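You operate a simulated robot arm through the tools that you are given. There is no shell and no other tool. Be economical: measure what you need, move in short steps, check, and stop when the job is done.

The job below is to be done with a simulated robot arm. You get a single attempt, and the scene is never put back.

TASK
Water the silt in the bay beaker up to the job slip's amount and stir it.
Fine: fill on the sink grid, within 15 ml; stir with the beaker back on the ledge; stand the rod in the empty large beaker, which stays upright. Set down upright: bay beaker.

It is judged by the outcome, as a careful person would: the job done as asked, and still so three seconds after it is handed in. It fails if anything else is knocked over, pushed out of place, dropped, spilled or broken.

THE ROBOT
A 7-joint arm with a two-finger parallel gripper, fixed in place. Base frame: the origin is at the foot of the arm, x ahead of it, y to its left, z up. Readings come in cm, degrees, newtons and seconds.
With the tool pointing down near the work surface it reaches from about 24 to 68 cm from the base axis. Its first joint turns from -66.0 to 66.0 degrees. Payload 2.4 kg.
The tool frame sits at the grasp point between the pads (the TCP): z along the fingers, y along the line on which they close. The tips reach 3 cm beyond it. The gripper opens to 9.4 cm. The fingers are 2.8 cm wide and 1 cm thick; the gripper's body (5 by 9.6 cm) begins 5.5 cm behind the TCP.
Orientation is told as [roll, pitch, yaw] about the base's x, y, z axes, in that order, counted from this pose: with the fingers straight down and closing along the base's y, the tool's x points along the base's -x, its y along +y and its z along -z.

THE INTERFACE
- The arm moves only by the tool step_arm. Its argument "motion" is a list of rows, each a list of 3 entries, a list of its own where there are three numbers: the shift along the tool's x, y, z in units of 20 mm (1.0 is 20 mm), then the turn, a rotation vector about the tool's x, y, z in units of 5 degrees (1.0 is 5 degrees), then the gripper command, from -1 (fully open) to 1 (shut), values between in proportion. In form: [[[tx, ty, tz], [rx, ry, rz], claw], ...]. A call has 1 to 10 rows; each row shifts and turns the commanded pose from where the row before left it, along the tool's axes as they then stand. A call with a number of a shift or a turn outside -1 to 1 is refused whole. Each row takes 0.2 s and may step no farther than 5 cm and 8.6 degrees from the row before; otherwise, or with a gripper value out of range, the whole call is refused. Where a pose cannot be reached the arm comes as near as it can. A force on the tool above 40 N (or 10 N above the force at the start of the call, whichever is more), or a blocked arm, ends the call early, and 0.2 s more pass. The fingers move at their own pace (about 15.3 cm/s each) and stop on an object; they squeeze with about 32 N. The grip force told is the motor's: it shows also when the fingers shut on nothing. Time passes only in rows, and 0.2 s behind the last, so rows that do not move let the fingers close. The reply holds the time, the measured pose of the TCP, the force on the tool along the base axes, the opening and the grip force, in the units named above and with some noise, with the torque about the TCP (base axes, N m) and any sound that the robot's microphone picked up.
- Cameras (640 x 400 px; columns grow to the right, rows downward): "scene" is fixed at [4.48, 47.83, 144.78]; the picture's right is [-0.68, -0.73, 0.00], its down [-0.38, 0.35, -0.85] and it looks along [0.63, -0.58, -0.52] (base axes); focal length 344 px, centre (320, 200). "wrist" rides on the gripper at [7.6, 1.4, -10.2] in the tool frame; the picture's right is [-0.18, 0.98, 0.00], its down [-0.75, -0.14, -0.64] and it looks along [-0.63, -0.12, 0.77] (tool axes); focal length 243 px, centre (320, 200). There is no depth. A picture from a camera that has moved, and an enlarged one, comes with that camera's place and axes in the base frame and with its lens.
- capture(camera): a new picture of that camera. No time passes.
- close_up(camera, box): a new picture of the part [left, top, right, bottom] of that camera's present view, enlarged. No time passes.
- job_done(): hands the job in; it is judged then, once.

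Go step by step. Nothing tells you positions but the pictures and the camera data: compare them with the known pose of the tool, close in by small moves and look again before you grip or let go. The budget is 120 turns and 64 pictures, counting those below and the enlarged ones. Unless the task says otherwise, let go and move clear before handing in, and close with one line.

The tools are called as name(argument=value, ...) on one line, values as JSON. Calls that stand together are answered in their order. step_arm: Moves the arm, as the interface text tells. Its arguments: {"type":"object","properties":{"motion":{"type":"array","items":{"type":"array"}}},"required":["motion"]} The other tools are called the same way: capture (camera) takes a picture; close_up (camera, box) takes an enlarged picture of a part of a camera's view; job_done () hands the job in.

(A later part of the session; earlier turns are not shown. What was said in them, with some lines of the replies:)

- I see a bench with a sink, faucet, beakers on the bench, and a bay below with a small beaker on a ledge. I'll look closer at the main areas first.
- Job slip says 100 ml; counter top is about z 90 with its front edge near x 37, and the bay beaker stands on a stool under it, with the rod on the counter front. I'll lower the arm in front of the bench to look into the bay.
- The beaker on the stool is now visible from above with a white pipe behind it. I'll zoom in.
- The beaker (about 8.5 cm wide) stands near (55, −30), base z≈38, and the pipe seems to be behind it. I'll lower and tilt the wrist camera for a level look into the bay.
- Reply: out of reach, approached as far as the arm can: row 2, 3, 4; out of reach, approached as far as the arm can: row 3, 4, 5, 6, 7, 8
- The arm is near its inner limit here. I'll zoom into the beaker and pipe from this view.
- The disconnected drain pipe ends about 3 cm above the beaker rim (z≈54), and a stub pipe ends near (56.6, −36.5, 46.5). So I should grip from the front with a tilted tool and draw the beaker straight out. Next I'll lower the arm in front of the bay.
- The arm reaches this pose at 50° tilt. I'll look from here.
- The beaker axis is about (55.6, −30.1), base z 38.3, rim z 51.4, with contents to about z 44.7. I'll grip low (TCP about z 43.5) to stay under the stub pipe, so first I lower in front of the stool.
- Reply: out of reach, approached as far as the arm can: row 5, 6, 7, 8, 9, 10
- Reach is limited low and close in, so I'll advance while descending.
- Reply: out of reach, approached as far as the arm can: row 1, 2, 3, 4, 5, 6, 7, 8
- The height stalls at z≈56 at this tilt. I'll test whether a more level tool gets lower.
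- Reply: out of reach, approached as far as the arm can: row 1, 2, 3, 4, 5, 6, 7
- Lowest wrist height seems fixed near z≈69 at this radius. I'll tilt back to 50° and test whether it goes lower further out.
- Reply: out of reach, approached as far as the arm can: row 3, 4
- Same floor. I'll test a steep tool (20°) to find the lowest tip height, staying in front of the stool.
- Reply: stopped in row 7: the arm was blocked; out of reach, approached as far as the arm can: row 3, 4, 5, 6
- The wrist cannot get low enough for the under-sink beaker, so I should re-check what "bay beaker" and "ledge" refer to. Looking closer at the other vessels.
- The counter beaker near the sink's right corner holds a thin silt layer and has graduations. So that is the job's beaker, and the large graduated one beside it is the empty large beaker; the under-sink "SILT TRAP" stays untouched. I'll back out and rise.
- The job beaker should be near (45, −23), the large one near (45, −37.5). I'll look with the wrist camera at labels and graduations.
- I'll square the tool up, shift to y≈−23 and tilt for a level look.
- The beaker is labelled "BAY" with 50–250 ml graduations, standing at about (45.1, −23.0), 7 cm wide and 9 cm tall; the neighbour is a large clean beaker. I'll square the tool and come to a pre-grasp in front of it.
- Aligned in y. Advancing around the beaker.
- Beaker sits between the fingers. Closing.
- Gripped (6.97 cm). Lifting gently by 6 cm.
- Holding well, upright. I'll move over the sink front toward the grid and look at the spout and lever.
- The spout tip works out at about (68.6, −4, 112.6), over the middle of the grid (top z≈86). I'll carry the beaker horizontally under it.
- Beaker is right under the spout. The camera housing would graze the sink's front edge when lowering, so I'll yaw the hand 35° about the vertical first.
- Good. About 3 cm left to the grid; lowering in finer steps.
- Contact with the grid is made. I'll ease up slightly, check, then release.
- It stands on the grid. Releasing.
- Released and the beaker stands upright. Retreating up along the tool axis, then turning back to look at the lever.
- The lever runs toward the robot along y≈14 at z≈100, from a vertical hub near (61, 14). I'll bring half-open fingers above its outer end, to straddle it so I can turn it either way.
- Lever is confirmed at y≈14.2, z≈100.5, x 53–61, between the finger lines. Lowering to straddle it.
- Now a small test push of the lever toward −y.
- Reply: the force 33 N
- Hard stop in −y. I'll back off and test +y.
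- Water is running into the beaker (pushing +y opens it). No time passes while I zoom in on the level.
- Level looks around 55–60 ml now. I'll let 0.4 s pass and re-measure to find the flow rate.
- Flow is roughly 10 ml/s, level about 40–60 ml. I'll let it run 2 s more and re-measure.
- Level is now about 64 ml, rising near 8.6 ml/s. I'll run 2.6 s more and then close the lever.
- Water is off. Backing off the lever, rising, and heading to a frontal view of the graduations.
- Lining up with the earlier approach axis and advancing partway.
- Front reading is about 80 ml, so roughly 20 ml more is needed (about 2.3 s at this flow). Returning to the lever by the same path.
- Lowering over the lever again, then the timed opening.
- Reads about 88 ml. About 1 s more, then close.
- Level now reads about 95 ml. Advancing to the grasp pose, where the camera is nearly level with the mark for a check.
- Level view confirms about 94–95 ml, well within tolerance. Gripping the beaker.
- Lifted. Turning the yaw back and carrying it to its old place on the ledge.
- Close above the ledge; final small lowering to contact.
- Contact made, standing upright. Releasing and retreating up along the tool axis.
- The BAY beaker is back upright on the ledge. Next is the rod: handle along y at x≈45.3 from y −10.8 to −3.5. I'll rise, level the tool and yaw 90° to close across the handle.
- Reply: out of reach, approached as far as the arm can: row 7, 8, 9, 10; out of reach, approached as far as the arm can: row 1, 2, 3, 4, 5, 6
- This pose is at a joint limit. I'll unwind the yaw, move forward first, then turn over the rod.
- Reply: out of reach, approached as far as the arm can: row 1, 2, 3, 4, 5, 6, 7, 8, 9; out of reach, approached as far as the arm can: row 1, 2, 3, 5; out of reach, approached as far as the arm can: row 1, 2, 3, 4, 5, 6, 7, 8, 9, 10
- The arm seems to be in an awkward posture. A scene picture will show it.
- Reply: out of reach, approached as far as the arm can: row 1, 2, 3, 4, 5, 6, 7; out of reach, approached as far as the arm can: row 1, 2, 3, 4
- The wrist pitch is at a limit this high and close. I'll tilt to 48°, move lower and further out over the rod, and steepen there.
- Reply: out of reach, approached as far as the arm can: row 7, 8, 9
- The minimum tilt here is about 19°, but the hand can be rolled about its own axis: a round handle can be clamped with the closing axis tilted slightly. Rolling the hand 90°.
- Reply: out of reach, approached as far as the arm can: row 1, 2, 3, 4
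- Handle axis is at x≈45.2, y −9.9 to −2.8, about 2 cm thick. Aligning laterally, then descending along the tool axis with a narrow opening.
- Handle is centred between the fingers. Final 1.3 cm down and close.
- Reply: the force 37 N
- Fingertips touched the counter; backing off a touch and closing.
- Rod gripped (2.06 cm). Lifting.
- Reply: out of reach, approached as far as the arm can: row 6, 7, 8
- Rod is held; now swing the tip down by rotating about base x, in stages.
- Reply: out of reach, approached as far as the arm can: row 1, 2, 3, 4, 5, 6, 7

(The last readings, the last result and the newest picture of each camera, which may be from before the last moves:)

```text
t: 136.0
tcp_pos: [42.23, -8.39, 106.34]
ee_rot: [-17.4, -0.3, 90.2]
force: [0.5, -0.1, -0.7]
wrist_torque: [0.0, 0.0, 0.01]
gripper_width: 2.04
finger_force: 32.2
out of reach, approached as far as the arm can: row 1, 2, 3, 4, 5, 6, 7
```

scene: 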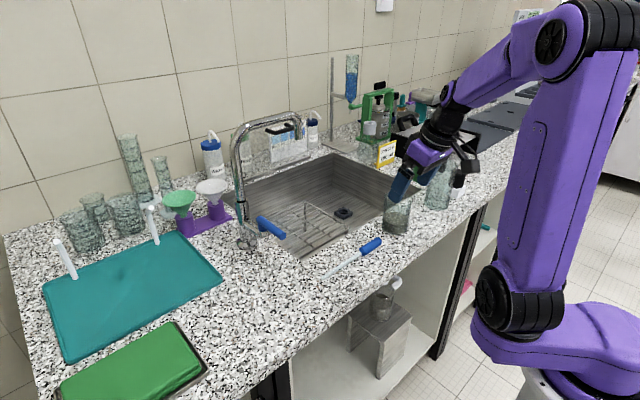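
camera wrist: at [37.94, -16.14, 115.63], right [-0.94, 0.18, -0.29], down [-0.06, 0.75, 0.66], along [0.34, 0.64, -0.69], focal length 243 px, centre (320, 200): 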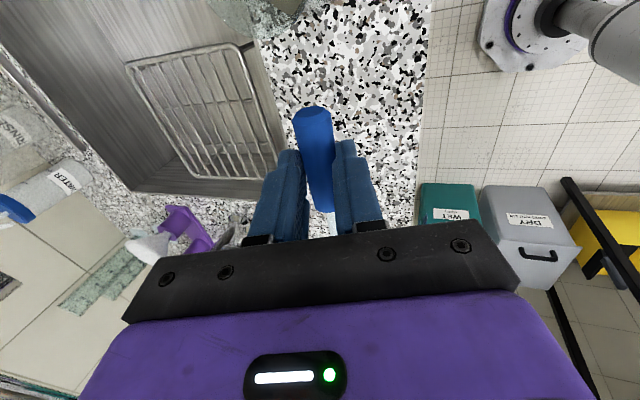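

Blocked at the straight-wrist limit. Instead I'll tilt the hand up toward level (rod stays horizontal), then roll about the tool axis to bring the tip down.

step_arm(motion=[[[0, 0, 0], [1, 0, 0], 1], [[0, 0, 0], [1, 0, 0], 1], [[0, 0, 0], [1, 0, 0], 1], [[0, 0, 0], [1, 0, 0], 1], [[0, 0, 0], [1, 0, 0], 1], [[0, 0, 0], [1, 0, 0], 1], [[0, 0, 0], [1, 0, 0], 1], [[0, 0, 0], [1, 0, 0], 1], [[0, 0, 0], [1, 0, 0], 1], [[0, 0, 0], [1, 0, 0], 1]])

step_arm(motion=[[[0, -0.92, -0.38], [0, 0, 0], 1], [[0, -0.92, -0.38], [0, 0, 0], 1], [[0, -0.92, -0.38], [0, 0, 0], 1], [[0, -0.92, -0.38], [0, 0, 0], 1], [[0, -0.92, -0.38], [0, 0, 0], 1], [[0, -0.92, -0.38], [0, 0, 0], 1], [[0, -0.92, -0.38], [0, 0, 0], 1], [[0, -0.92, -0.38], [0, 0, 0], 1]])

step_arm(motion=[[[0, 0, 0], [0, 0, -1], 1], [[0, 0, 0], [0, 0, -1], 1], [[0, 0, 0], [0, 0, -1], 1], [[0, 0, 0], [0, 0, -1], 1], [[0, 0, 0], [0, 0, -1], 1], [[0, 0, 0], [0, 0, -1], 1], [[0, 0, 0], [0, 0, -1], 1], [[0, 0, 0], [0, 0, -1], 1], [[0, 0, 0], [0, 0, -1], 1]])

```text
t: 138.2
tcp_pos: [42.47, -8.52, 106.28]
ee_rot: [-67.6, -0.4, 90.3]
force: [0.4, 0.0, -0.7]
wrist_torque: [-0.02, 0.01, 0.0]
gripper_width: 2.06
finger_force: 32.3
```

```text
t: 140.0
tcp_pos: [42.36, -8.48, 122.06]
ee_rot: [-67.4, -0.3, 90.2]
force: [-0.6, -0.2, -0.7]
wrist_torque: [0.01, -0.02, -0.01]
gripper_width: 2.08
finger_force: 31.9
```

```text
t: 142.0
tcp_pos: [42.35, -8.5, 122.18]
ee_rot: [-59.7, 40.5, 111.1]
force: [-0.6, 0.2, -0.8]
wrist_torque: [0.0, 0.05, 0.0]
gripper_width: 2.04
finger_force: 32.5
```

Working well: the roll continues without limit so far. Another 45°.

step_arm(motion=[[[0, 0, 0], [0, 0, -1], 1], [[0, 0, 0], [0, 0, -1], 1], [[0, 0, 0], [0, 0, -1], 1], [[0, 0, 0], [0, 0, -1], 1], [[0, 0, 0], [0, 0, -1], 1], [[0, 0, 0], [0, 0, -1], 1], [[0, 0, 0], [0, 0, -1], 1], [[0, 0, 0], [0, 0, -1], 1], [[0, 0, 0], [0, 0, -1], 1]])

capture(camera="scene")

```text
t: 144.0
tcp_pos: [42.48, -8.54, 122.27]
ee_rot: [-0.7, 67.3, 179.6]
force: [1.2, 0.7, -0.4]
wrist_torque: [0.02, -0.01, -0.03]
gripper_width: 2.05
finger_force: 31.4
```

```text
8 pictures are left
```

scene: 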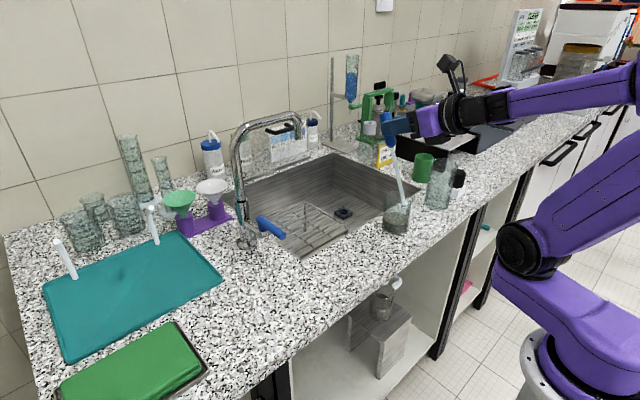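

The rod hangs tip-down with the camera on top. I'll level the hand so the rod is vertical and carry it over the BAY beaker.

step_arm(motion=[[[0, 0.8, 0], [0, 1, 0], 1], [[0, 0.8, 0], [0, 1, 0], 1], [[0, 0.8, 0], [0, 1, 0], 1], [[0, 0.8, 0], [0, 1, 0], 1], [[0, 0.8, 0], [0, 0.4, 0], 1], [[0, 0.8, 0], [0, 0, 0], 1], [[0, 0.8, 0], [0, 0, 0], 1], [[0, 0.8, 0], [0, 0, 0], 1], [[0, 0.65, 0], [0, 0, 0], 1], [[0, 0, 0], [0, 0, 0], 1]])

close_up(camera="scene", box=[360, 100, 480, 240])

```text
t: 146.2
tcp_pos: [42.55, -22.57, 122.11]
ee_rot: [-30.2, 89.2, 149.9]
force: [-0.2, 0.2, 0.3]
wrist_torque: [-0.02, 0.0, 0.0]
gripper_width: 2.05
finger_force: 31.7
```

```text
2.86 times, centred on (420, 170) of scene
camera zoom: at [4.48, 47.83, 144.78], right [-0.68, -0.73, 0.0], down [-0.38, 0.35, -0.85], along [0.63, -0.58, -0.52], focal length 981 px, centre (34, 286)
```

zoom: 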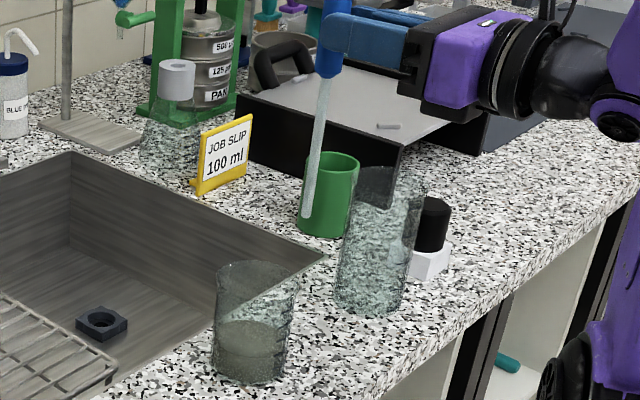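

The tip is near (44.8, −22.8, 105), while the BAY beaker now stands at about (46.6, −19). It shifted a few cm on release but is upright on the ledge. Correcting and lowering to just above the rim.

step_arm(motion=[[[0, -0.63, 0.3], [0, 0, 0], 1], [[0, -0.63, 0.3], [0, 0, 0], 1], [[0, -0.63, 0.3], [0, 0, 0], 1], [[-0.7, 0, 0], [0, 0, 0], 1], [[-0.7, 0, 0], [0, 0, 0], 1], [[-0.6, 0, 0], [0, 0, 0], 1], [[0, 0, 0], [0, 0, 0], 1]])

close_up(camera="scene", box=[360, 140, 460, 240])

```text
t: 147.8
tcp_pos: [44.24, -18.73, 117.99]
ee_rot: [-29.5, 89.3, 150.7]
force: [0.0, -0.5, 1.0]
wrist_torque: [-0.03, 0.0, 0.02]
gripper_width: 2.04
finger_force: 32.2
```

```text
4.00 times, centred on (410, 190) of scene
camera zoom: at [4.48, 47.83, 144.78], right [-0.68, -0.73, 0.0], down [-0.38, 0.35, -0.85], along [0.63, -0.58, -0.52], focal length 1374 px, centre (-40, 240)
```

zoom: 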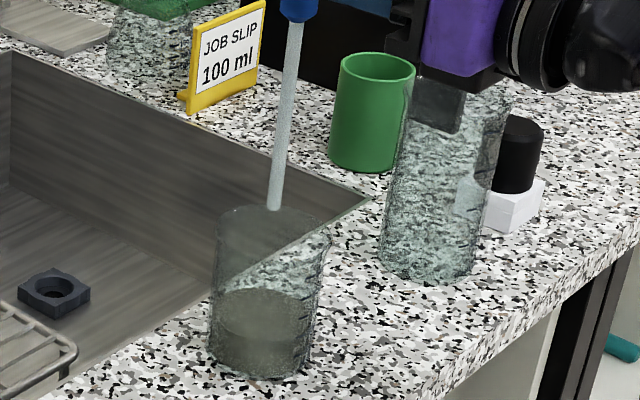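

Tip is centred over the beaker mouth. Lowering into the water.

step_arm(motion=[[[-0.7, 0, 0], [0, 0, 0], 1], [[-0.7, 0, 0], [0, 0, 0], 1], [[-0.7, 0, 0], [0, 0, 0], 1], [[-0.7, 0, 0], [0, 0, 0], 1], [[-0.7, 0, 0], [0, 0, 0], 1], [[-0.7, 0, 0], [0, 0, 0], 1], [[0, 0, 0], [0, 0, 0], 1]])

close_up(camera="scene", box=[360, 140, 460, 240])

```text
t: 149.4
tcp_pos: [44.07, -18.84, 109.62]
ee_rot: [-29.8, 89.3, 150.4]
force: [-0.8, -0.1, -0.8]
wrist_torque: [0.0, -0.03, 0.01]
gripper_width: 2.07
finger_force: 32.7
```

```text
4.00 times, centred on (410, 190) of scene
camera zoom: at [4.48, 47.83, 144.78], right [-0.68, -0.73, 0.0], down [-0.38, 0.35, -0.85], along [0.63, -0.58, -0.52], focal length 1374 px, centre (-40, 240)
```

zoom: 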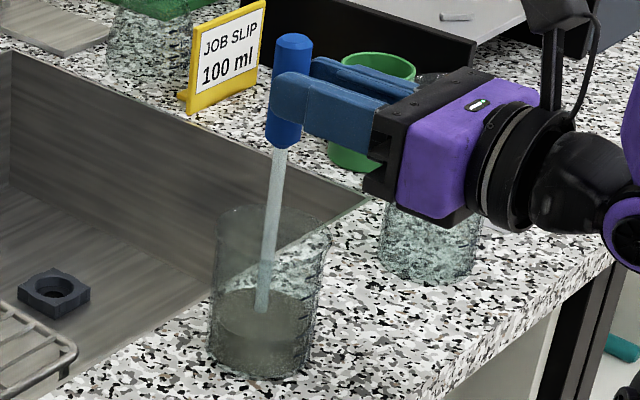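

The tip is in the beaker. Dipping 1.2 cm further and starting circular stirring (radius 1.5 cm).

step_arm(motion=[[[-0.3, 0, 0], [0, 0, 0], 1], [[-0.3, 0, 0], [0, 0, 0], 1], [[0, 0, 0.375], [0, 0, 0], 1], [[0, 0, 0.375], [0, 0, 0], 1]])

step_arm(motion=[[[0, -0.441, -0.143], [0, 0, 0], 1], [[0, -0.273, -0.375], [0, 0, 0], 1], [[0, 0, -0.464], [0, 0, 0], 1], [[0, 0.273, -0.375], [0, 0, 0], 1], [[0, 0.441, -0.143], [0, 0, 0], 1], [[0, 0.441, 0.143], [0, 0, 0], 1], [[0, 0.273, 0.375], [0, 0, 0], 1], [[0, 0, 0.464], [0, 0, 0], 1], [[0, -0.273, 0.375], [0, 0, 0], 1], [[0, -0.441, 0.143], [0, 0, 0], 1]])

```text
t: 150.4
tcp_pos: [45.72, -18.77, 108.68]
ee_rot: [-30.3, 89.4, 149.8]
force: [0.3, 0.1, 0.0]
wrist_torque: [0.01, 0.03, 0.01]
gripper_width: 2.06
finger_force: 31.6
```

```text
t: 152.6
tcp_pos: [45.61, -18.62, 108.63]
ee_rot: [-29.2, 89.3, 150.8]
force: [-0.2, -0.1, 0.5]
wrist_torque: [-0.01, 0.01, 0.0]
gripper_width: 2.06
finger_force: 31.7
```

No contact; stirring several more rounds, a little deeper.

step_arm(motion=[[[-0.15, -0.441, -0.143], [0, 0, 0], 1], [[0, -0.273, -0.375], [0, 0, 0], 1], [[0, 0, -0.464], [0, 0, 0], 1], [[0, 0.273, -0.375], [0, 0, 0], 1], [[0, 0.441, -0.143], [0, 0, 0], 1], [[0, 0.441, 0.143], [0, 0, 0], 1], [[0, 0.273, 0.375], [0, 0, 0], 1], [[0, 0, 0.464], [0, 0, 0], 1], [[0, -0.273, 0.375], [0, 0, 0], 1], [[0, -0.441, 0.143], [0, 0, 0], 1]])

step_arm(motion=[[[-0.1, -0.441, -0.143], [0, 0, 0], 1], [[0, -0.273, -0.375], [0, 0, 0], 1], [[0, 0, -0.464], [0, 0, 0], 1], [[0, 0.273, -0.375], [0, 0, 0], 1], [[0, 0.441, -0.143], [0, 0, 0], 1], [[0, 0.441, 0.143], [0, 0, 0], 1], [[0, 0.273, 0.375], [0, 0, 0], 1], [[0, 0, 0.464], [0, 0, 0], 1], [[0, -0.273, 0.375], [0, 0, 0], 1], [[0, -0.441, 0.143], [0, 0, 0], 1]])

step_arm(motion=[[[0, -0.441, -0.143], [0, 0, 0], 1], [[0, -0.273, -0.375], [0, 0, 0], 1], [[0, 0, -0.464], [0, 0, 0], 1], [[0, 0.273, -0.375], [0, 0, 0], 1], [[0, 0.441, -0.143], [0, 0, 0], 1], [[0, 0.441, 0.143], [0, 0, 0], 1], [[0, 0.273, 0.375], [0, 0, 0], 1], [[0, 0, 0.464], [0, 0, 0], 1], [[0, -0.273, 0.375], [0, 0, 0], 1], [[0, -0.441, 0.143], [0, 0, 0], 1]])

close_up(camera="scene", box=[360, 140, 460, 240])

```text
t: 154.8
tcp_pos: [45.61, -18.65, 108.36]
ee_rot: [-28.5, 89.4, 151.7]
force: [-0.2, -0.5, 0.0]
wrist_torque: [0.02, -0.04, -0.01]
gripper_width: 2.08
finger_force: 32.0
```

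```text
t: 157.0
tcp_pos: [45.54, -18.74, 107.98]
ee_rot: [-28.8, 89.3, 151.4]
force: [-0.4, -0.3, -0.6]
wrist_torque: [0.02, 0.02, -0.02]
gripper_width: 2.06
finger_force: 31.8
```

```text
t: 159.2
tcp_pos: [45.58, -18.67, 108.04]
ee_rot: [-28.8, 89.5, 151.4]
force: [-0.4, -1.1, -1.3]
wrist_torque: [0.02, 0.01, -0.01]
gripper_width: 2.04
finger_force: 31.9
```

```text
4.00 times, centred on (410, 190) of scene
camera zoom: at [4.48, 47.83, 144.78], right [-0.68, -0.73, 0.0], down [-0.38, 0.35, -0.85], along [0.63, -0.58, -0.52], focal length 1374 px, centre (-40, 240)
```

zoom: 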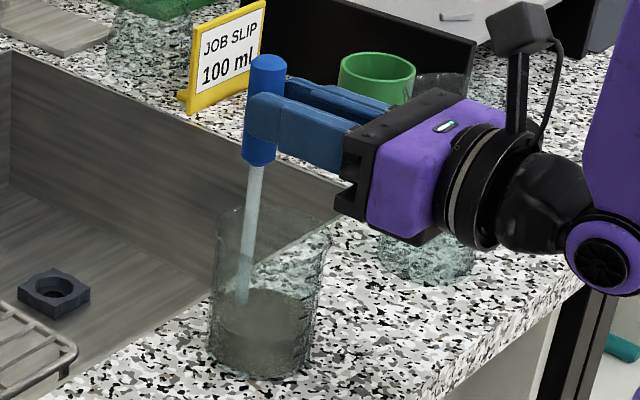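

The liquid looks evenly turbid. Two more slightly deeper rounds for good measure, then lift out.

step_arm(motion=[[[-0.12, -0.441, -0.143], [0, 0, 0], 1], [[-0.12, -0.273, -0.375], [0, 0, 0], 1], [[0, 0, -0.464], [0, 0, 0], 1], [[0, 0.273, -0.375], [0, 0, 0], 1], [[0, 0.441, -0.143], [0, 0, 0], 1], [[0, 0.441, 0.143], [0, 0, 0], 1], [[0, 0.273, 0.375], [0, 0, 0], 1], [[0, 0, 0.464], [0, 0, 0], 1], [[0, -0.273, 0.375], [0, 0, 0], 1], [[0, -0.441, 0.143], [0, 0, 0], 1]])

step_arm(motion=[[[0, -0.441, -0.143], [0, 0, 0], 1], [[0, -0.273, -0.375], [0, 0, 0], 1], [[0, 0, -0.464], [0, 0, 0], 1], [[0, 0.273, -0.375], [0, 0, 0], 1], [[0, 0.441, -0.143], [0, 0, 0], 1], [[0, 0.441, 0.143], [0, 0, 0], 1], [[0, 0.273, 0.375], [0, 0, 0], 1], [[0, 0, 0.464], [0, 0, 0], 1], [[0, -0.273, 0.375], [0, 0, 0], 1], [[0, -0.441, 0.143], [0, 0, 0], 1]])

step_arm(motion=[[[0, 0, -0.4], [0, 0, 0], 1], [[0, 0, -0.35], [0, 0, 0], 1], [[0.5, 0, 0], [0, 0, 0], 1], [[0.8, 0, 0], [0, 0, 0], 1], [[0.8, 0, 0], [0, 0, 0], 1], [[0.8, 0, 0], [0, 0, 0], 1], [[0.8, 0, 0], [0, 0, 0], 1], [[0.8, 0, 0], [0, 0, 0], 1], [[0.8, 0, 0], [0, 0, 0], 1]])

```text
t: 161.4
tcp_pos: [45.51, -18.86, 107.53]
ee_rot: [-28.3, 89.4, 151.9]
force: [-0.1, -1.3, 0.7]
wrist_torque: [-0.12, -0.03, -0.05]
gripper_width: 2.07
finger_force: 32.2
```

```text
t: 163.6
tcp_pos: [45.66, -18.71, 107.62]
ee_rot: [-29.1, 89.3, 151.0]
force: [0.3, -0.1, -0.5]
wrist_torque: [-0.02, -0.02, 0.0]
gripper_width: 2.04
finger_force: 31.7
```

```text
t: 165.6
tcp_pos: [44.12, -18.8, 118.21]
ee_rot: [-33.0, 89.3, 147.3]
force: [0.2, 0.0, -0.5]
wrist_torque: [-0.01, 0.0, 0.01]
gripper_width: 2.05
finger_force: 32.9
```

Stirred and lifted out. Now I'll rise clear of the large beaker's rim (z≈103.7), carry the rod over it and lean it about 14°.

step_arm(motion=[[[1, 0, 0], [0, 0, 0], 1], [[1, 0, 0], [0, 0, 0], 1], [[1, 0, 0], [0, 0, 0], 1], [[0, 0, 0], [0, 0, 0], 1]])

step_arm(motion=[[[0, 0.915, 0], [0, -0.285, 0], 1], [[0, 0.915, 0], [0, -0.285, 0], 1], [[0, 0.915, 0], [0, -0.285, 0], 1], [[0, 0.915, 0], [0, -0.285, 0], 1], [[0, 0.915, 0], [0, -0.285, 0], 1], [[0, 0.915, 0], [0, -0.285, 0], 1], [[0, 0.915, 0], [0, -0.285, 0], 1], [[0, 0.915, 0], [0, -0.285, 0], 1], [[0, 0.915, 0], [0, -0.285, 0], 1], [[0, 0.915, 0], [0, -0.285, 0], 1]])

```text
t: 166.6
tcp_pos: [44.15, -18.76, 124.22]
ee_rot: [-30.2, 89.3, 149.9]
force: [-0.5, -0.1, -1.1]
wrist_torque: [-0.02, 0.02, 0.05]
gripper_width: 2.03
finger_force: 32.2
```

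```text
t: 168.8
tcp_pos: [44.24, -37.04, 123.86]
ee_rot: [-1.5, 75.3, 178.8]
force: [0.4, 1.0, 0.0]
wrist_torque: [-0.03, 0.02, 0.0]
gripper_width: 2.06
finger_force: 32.4
```

step_arm(motion=[[[-0.2, 0, 0.25], [0, 0, 0], 1], [[0, 0, 0], [0, 0, 0], 1]])

close_up(camera="scene", box=[380, 110, 480, 220])

```text
t: 169.4
tcp_pos: [44.64, -37.13, 123.51]
ee_rot: [-1.4, 75.2, 178.9]
force: [0.7, -0.8, -0.2]
wrist_torque: [0.0, 0.02, -0.02]
gripper_width: 2.06
finger_force: 31.9
```

```text
3.64 times, centred on (430, 165) of scene
camera zoom: at [4.48, 47.83, 144.78], right [-0.68, -0.73, 0.0], down [-0.38, 0.35, -0.85], along [0.63, -0.58, -0.52], focal length 1249 px, centre (-80, 327)
```

zoom: 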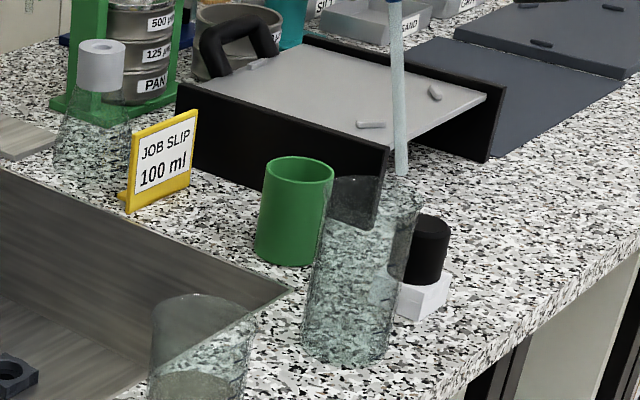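

Tip is about 2 cm toward the robot side of the large beaker's mouth centre. Nudging in slightly and lowering the first 6 cm.

step_arm(motion=[[[0.08, 0.25, 0.3], [0, 0, 0], 1], [[-0.75, 0, 0.2], [0, 0, 0], 1], [[-0.75, 0, 0.2], [0, 0, 0], 1], [[-0.75, 0, 0.2], [0, 0, 0], 1], [[-0.75, 0, 0.2], [0, 0, 0], 1], [[0, 0, 0], [0, 0, 0], 1]])

close_up(camera="scene", box=[380, 120, 480, 220])

```text
t: 170.8
tcp_pos: [45.36, -37.55, 117.39]
ee_rot: [-1.2, 75.2, 178.9]
force: [-0.1, 0.6, -0.7]
wrist_torque: [0.04, 0.0, 0.0]
gripper_width: 2.03
finger_force: 31.9
```

```text
4.00 times, centred on (430, 170) of scene
camera zoom: at [4.48, 47.83, 144.78], right [-0.68, -0.73, 0.0], down [-0.38, 0.35, -0.85], along [0.63, -0.58, -0.52], focal length 1374 px, centre (-120, 320)
```

zoom: 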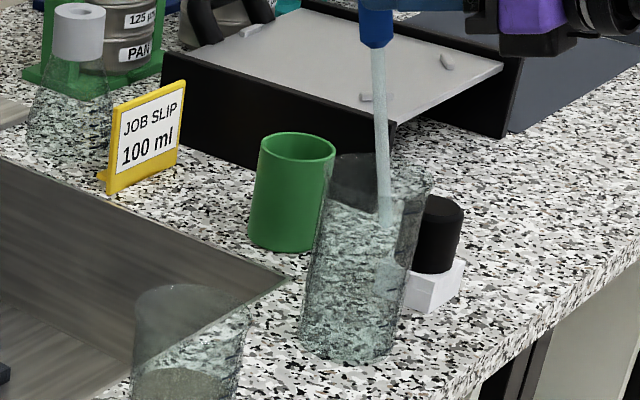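

The tip is inside the large beaker. Lowering to near the bottom.

step_arm(motion=[[[-0.75, 0, 0.2], [0, 0, 0], 1], [[-0.75, 0, 0.2], [0, 0, 0], 1], [[-0.75, 0, 0.2], [0, 0, 0], 1], [[-0.75, 0, 0.2], [0, 0, 0], 1], [[-0.75, 0, 0.2], [0, 0, 0], 1], [[0, 0, 0], [0, 0, 0], 1]])

step_arm(motion=[[[-0.2, 0, 0.053], [0, 0, 0], 1], [[-0.2, 0, 0.053], [0, 0, 0], 1], [[0, 0, 0], [0, 0, 0], 1]])

```text
t: 172.2
tcp_pos: [45.47, -37.59, 109.62]
ee_rot: [-1.3, 75.2, 179.0]
force: [0.5, -0.1, 0.1]
wrist_torque: [0.01, -0.02, 0.02]
gripper_width: 2.08
finger_force: 32.4
```

```text
t: 173.0
tcp_pos: [45.26, -37.54, 108.73]
ee_rot: [-1.4, 75.2, 178.7]
force: [0.2, 0.0, 0.6]
wrist_torque: [0.02, 0.05, -0.02]
gripper_width: 2.06
finger_force: 32.0
```

step_arm(motion=[[[-0.15, 0, 0.04], [0, 0, 0], 1], [[-0.15, 0, 0.04], [0, 0, 0], 1], [[0, 0, 0], [0, 0, 0], 1]])

```text
t: 173.8
tcp_pos: [45.53, -37.47, 107.96]
ee_rot: [-1.7, 75.0, 178.6]
force: [-0.2, -0.9, -0.3]
wrist_torque: [0.01, 0.03, 0.0]
gripper_width: 2.08
finger_force: 32.2
```

step_arm(motion=[[[-0.15, 0, 0.04], [0, 0, 0], 1], [[-0.15, 0, 0.04], [0, 0, 0], 1], [[0, 0, 0], [0, 0, 0], 1]])

```text
t: 174.6
tcp_pos: [45.38, -37.6, 107.78]
ee_rot: [-0.3, 75.8, 179.8]
force: [-2.7, -0.1, 28.3]
wrist_torque: [-0.01, -0.27, 0.02]
gripper_width: 2.07
finger_force: 32.0
```

Bottom contact. Easing up slightly and opening gently.

step_arm(motion=[[[0.12, 0, -0.03], [0, 0, 0], 1], [[0, 0, 0], [0, 0, 0], 0.45], [[0, 0, 0], [0, 0, 0], 0.2], [[0, 0, 0], [0, 0, 0], 0], [[0, 0, 0], [0, 0, 0], 0]])

close_up(camera="scene", box=[380, 100, 500, 220])

```text
t: 175.8
tcp_pos: [45.4, -37.66, 107.75]
ee_rot: [-1.4, 75.2, 178.8]
force: [-0.2, -0.4, -0.5]
wrist_torque: [-0.01, 0.05, -0.01]
gripper_width: 4.71
finger_force: 0.1
```

```text
3.33 times, centred on (440, 160) of scene
camera zoom: at [4.48, 47.83, 144.78], right [-0.68, -0.73, 0.0], down [-0.38, 0.35, -0.85], along [0.63, -0.58, -0.52], focal length 1145 px, centre (-80, 333)
```

zoom: 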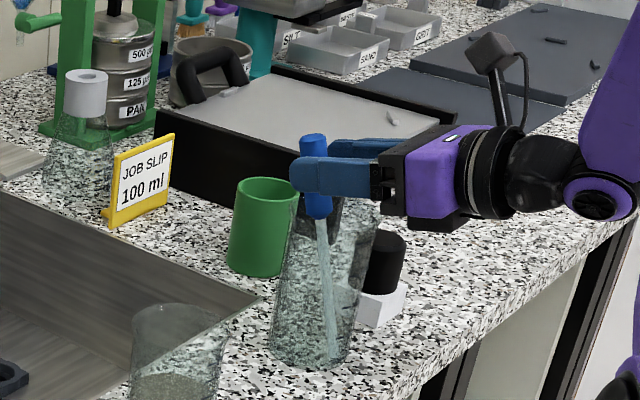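

The rod stands leaning in the large beaker. Opening wider and backing straight out.

step_arm(motion=[[[0, 0, 0], [0, 0, 0], -0.3], [[0, 0, 0], [0, 0, 0], -0.6], [[0, 0, -0.5], [0, 0, 0], -0.6], [[0, 0, -0.8], [0, 0, 0], -0.6], [[0, 0, -0.8], [0, 0, 0], -0.6], [[0, 0, -0.8], [0, 0, 0], -0.6], [[0, 0, -0.8], [0, 0, 0], -0.6], [[0, 0, -0.8], [0, 0, 0], -0.6]])

capture(camera="scene")

```text
t: 177.6
tcp_pos: [36.52, -37.57, 110.14]
ee_rot: [-1.4, 75.2, 178.7]
force: [-0.4, 0.0, -0.2]
wrist_torque: [0.01, -0.01, 0.01]
gripper_width: 7.52
finger_force: 0.1
```

```text
0 pictures are left
```

scene: 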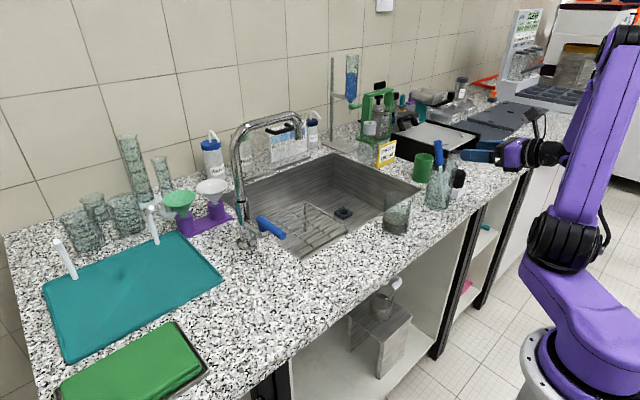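

The rod stands in the upright large beaker, the BAY beaker is upright on the ledge, the tap is off and the arm is clear. Handing in.

job_done()

```text
The job is handed in.
```

The job is handed in: I filled the BAY beaker on the sink grid to about 95 ml, returned it to the ledge and stirred it. It now stands upright about 4 cm from its original spot, because it shifted when I released it. The rod stands in the upright large beaker.
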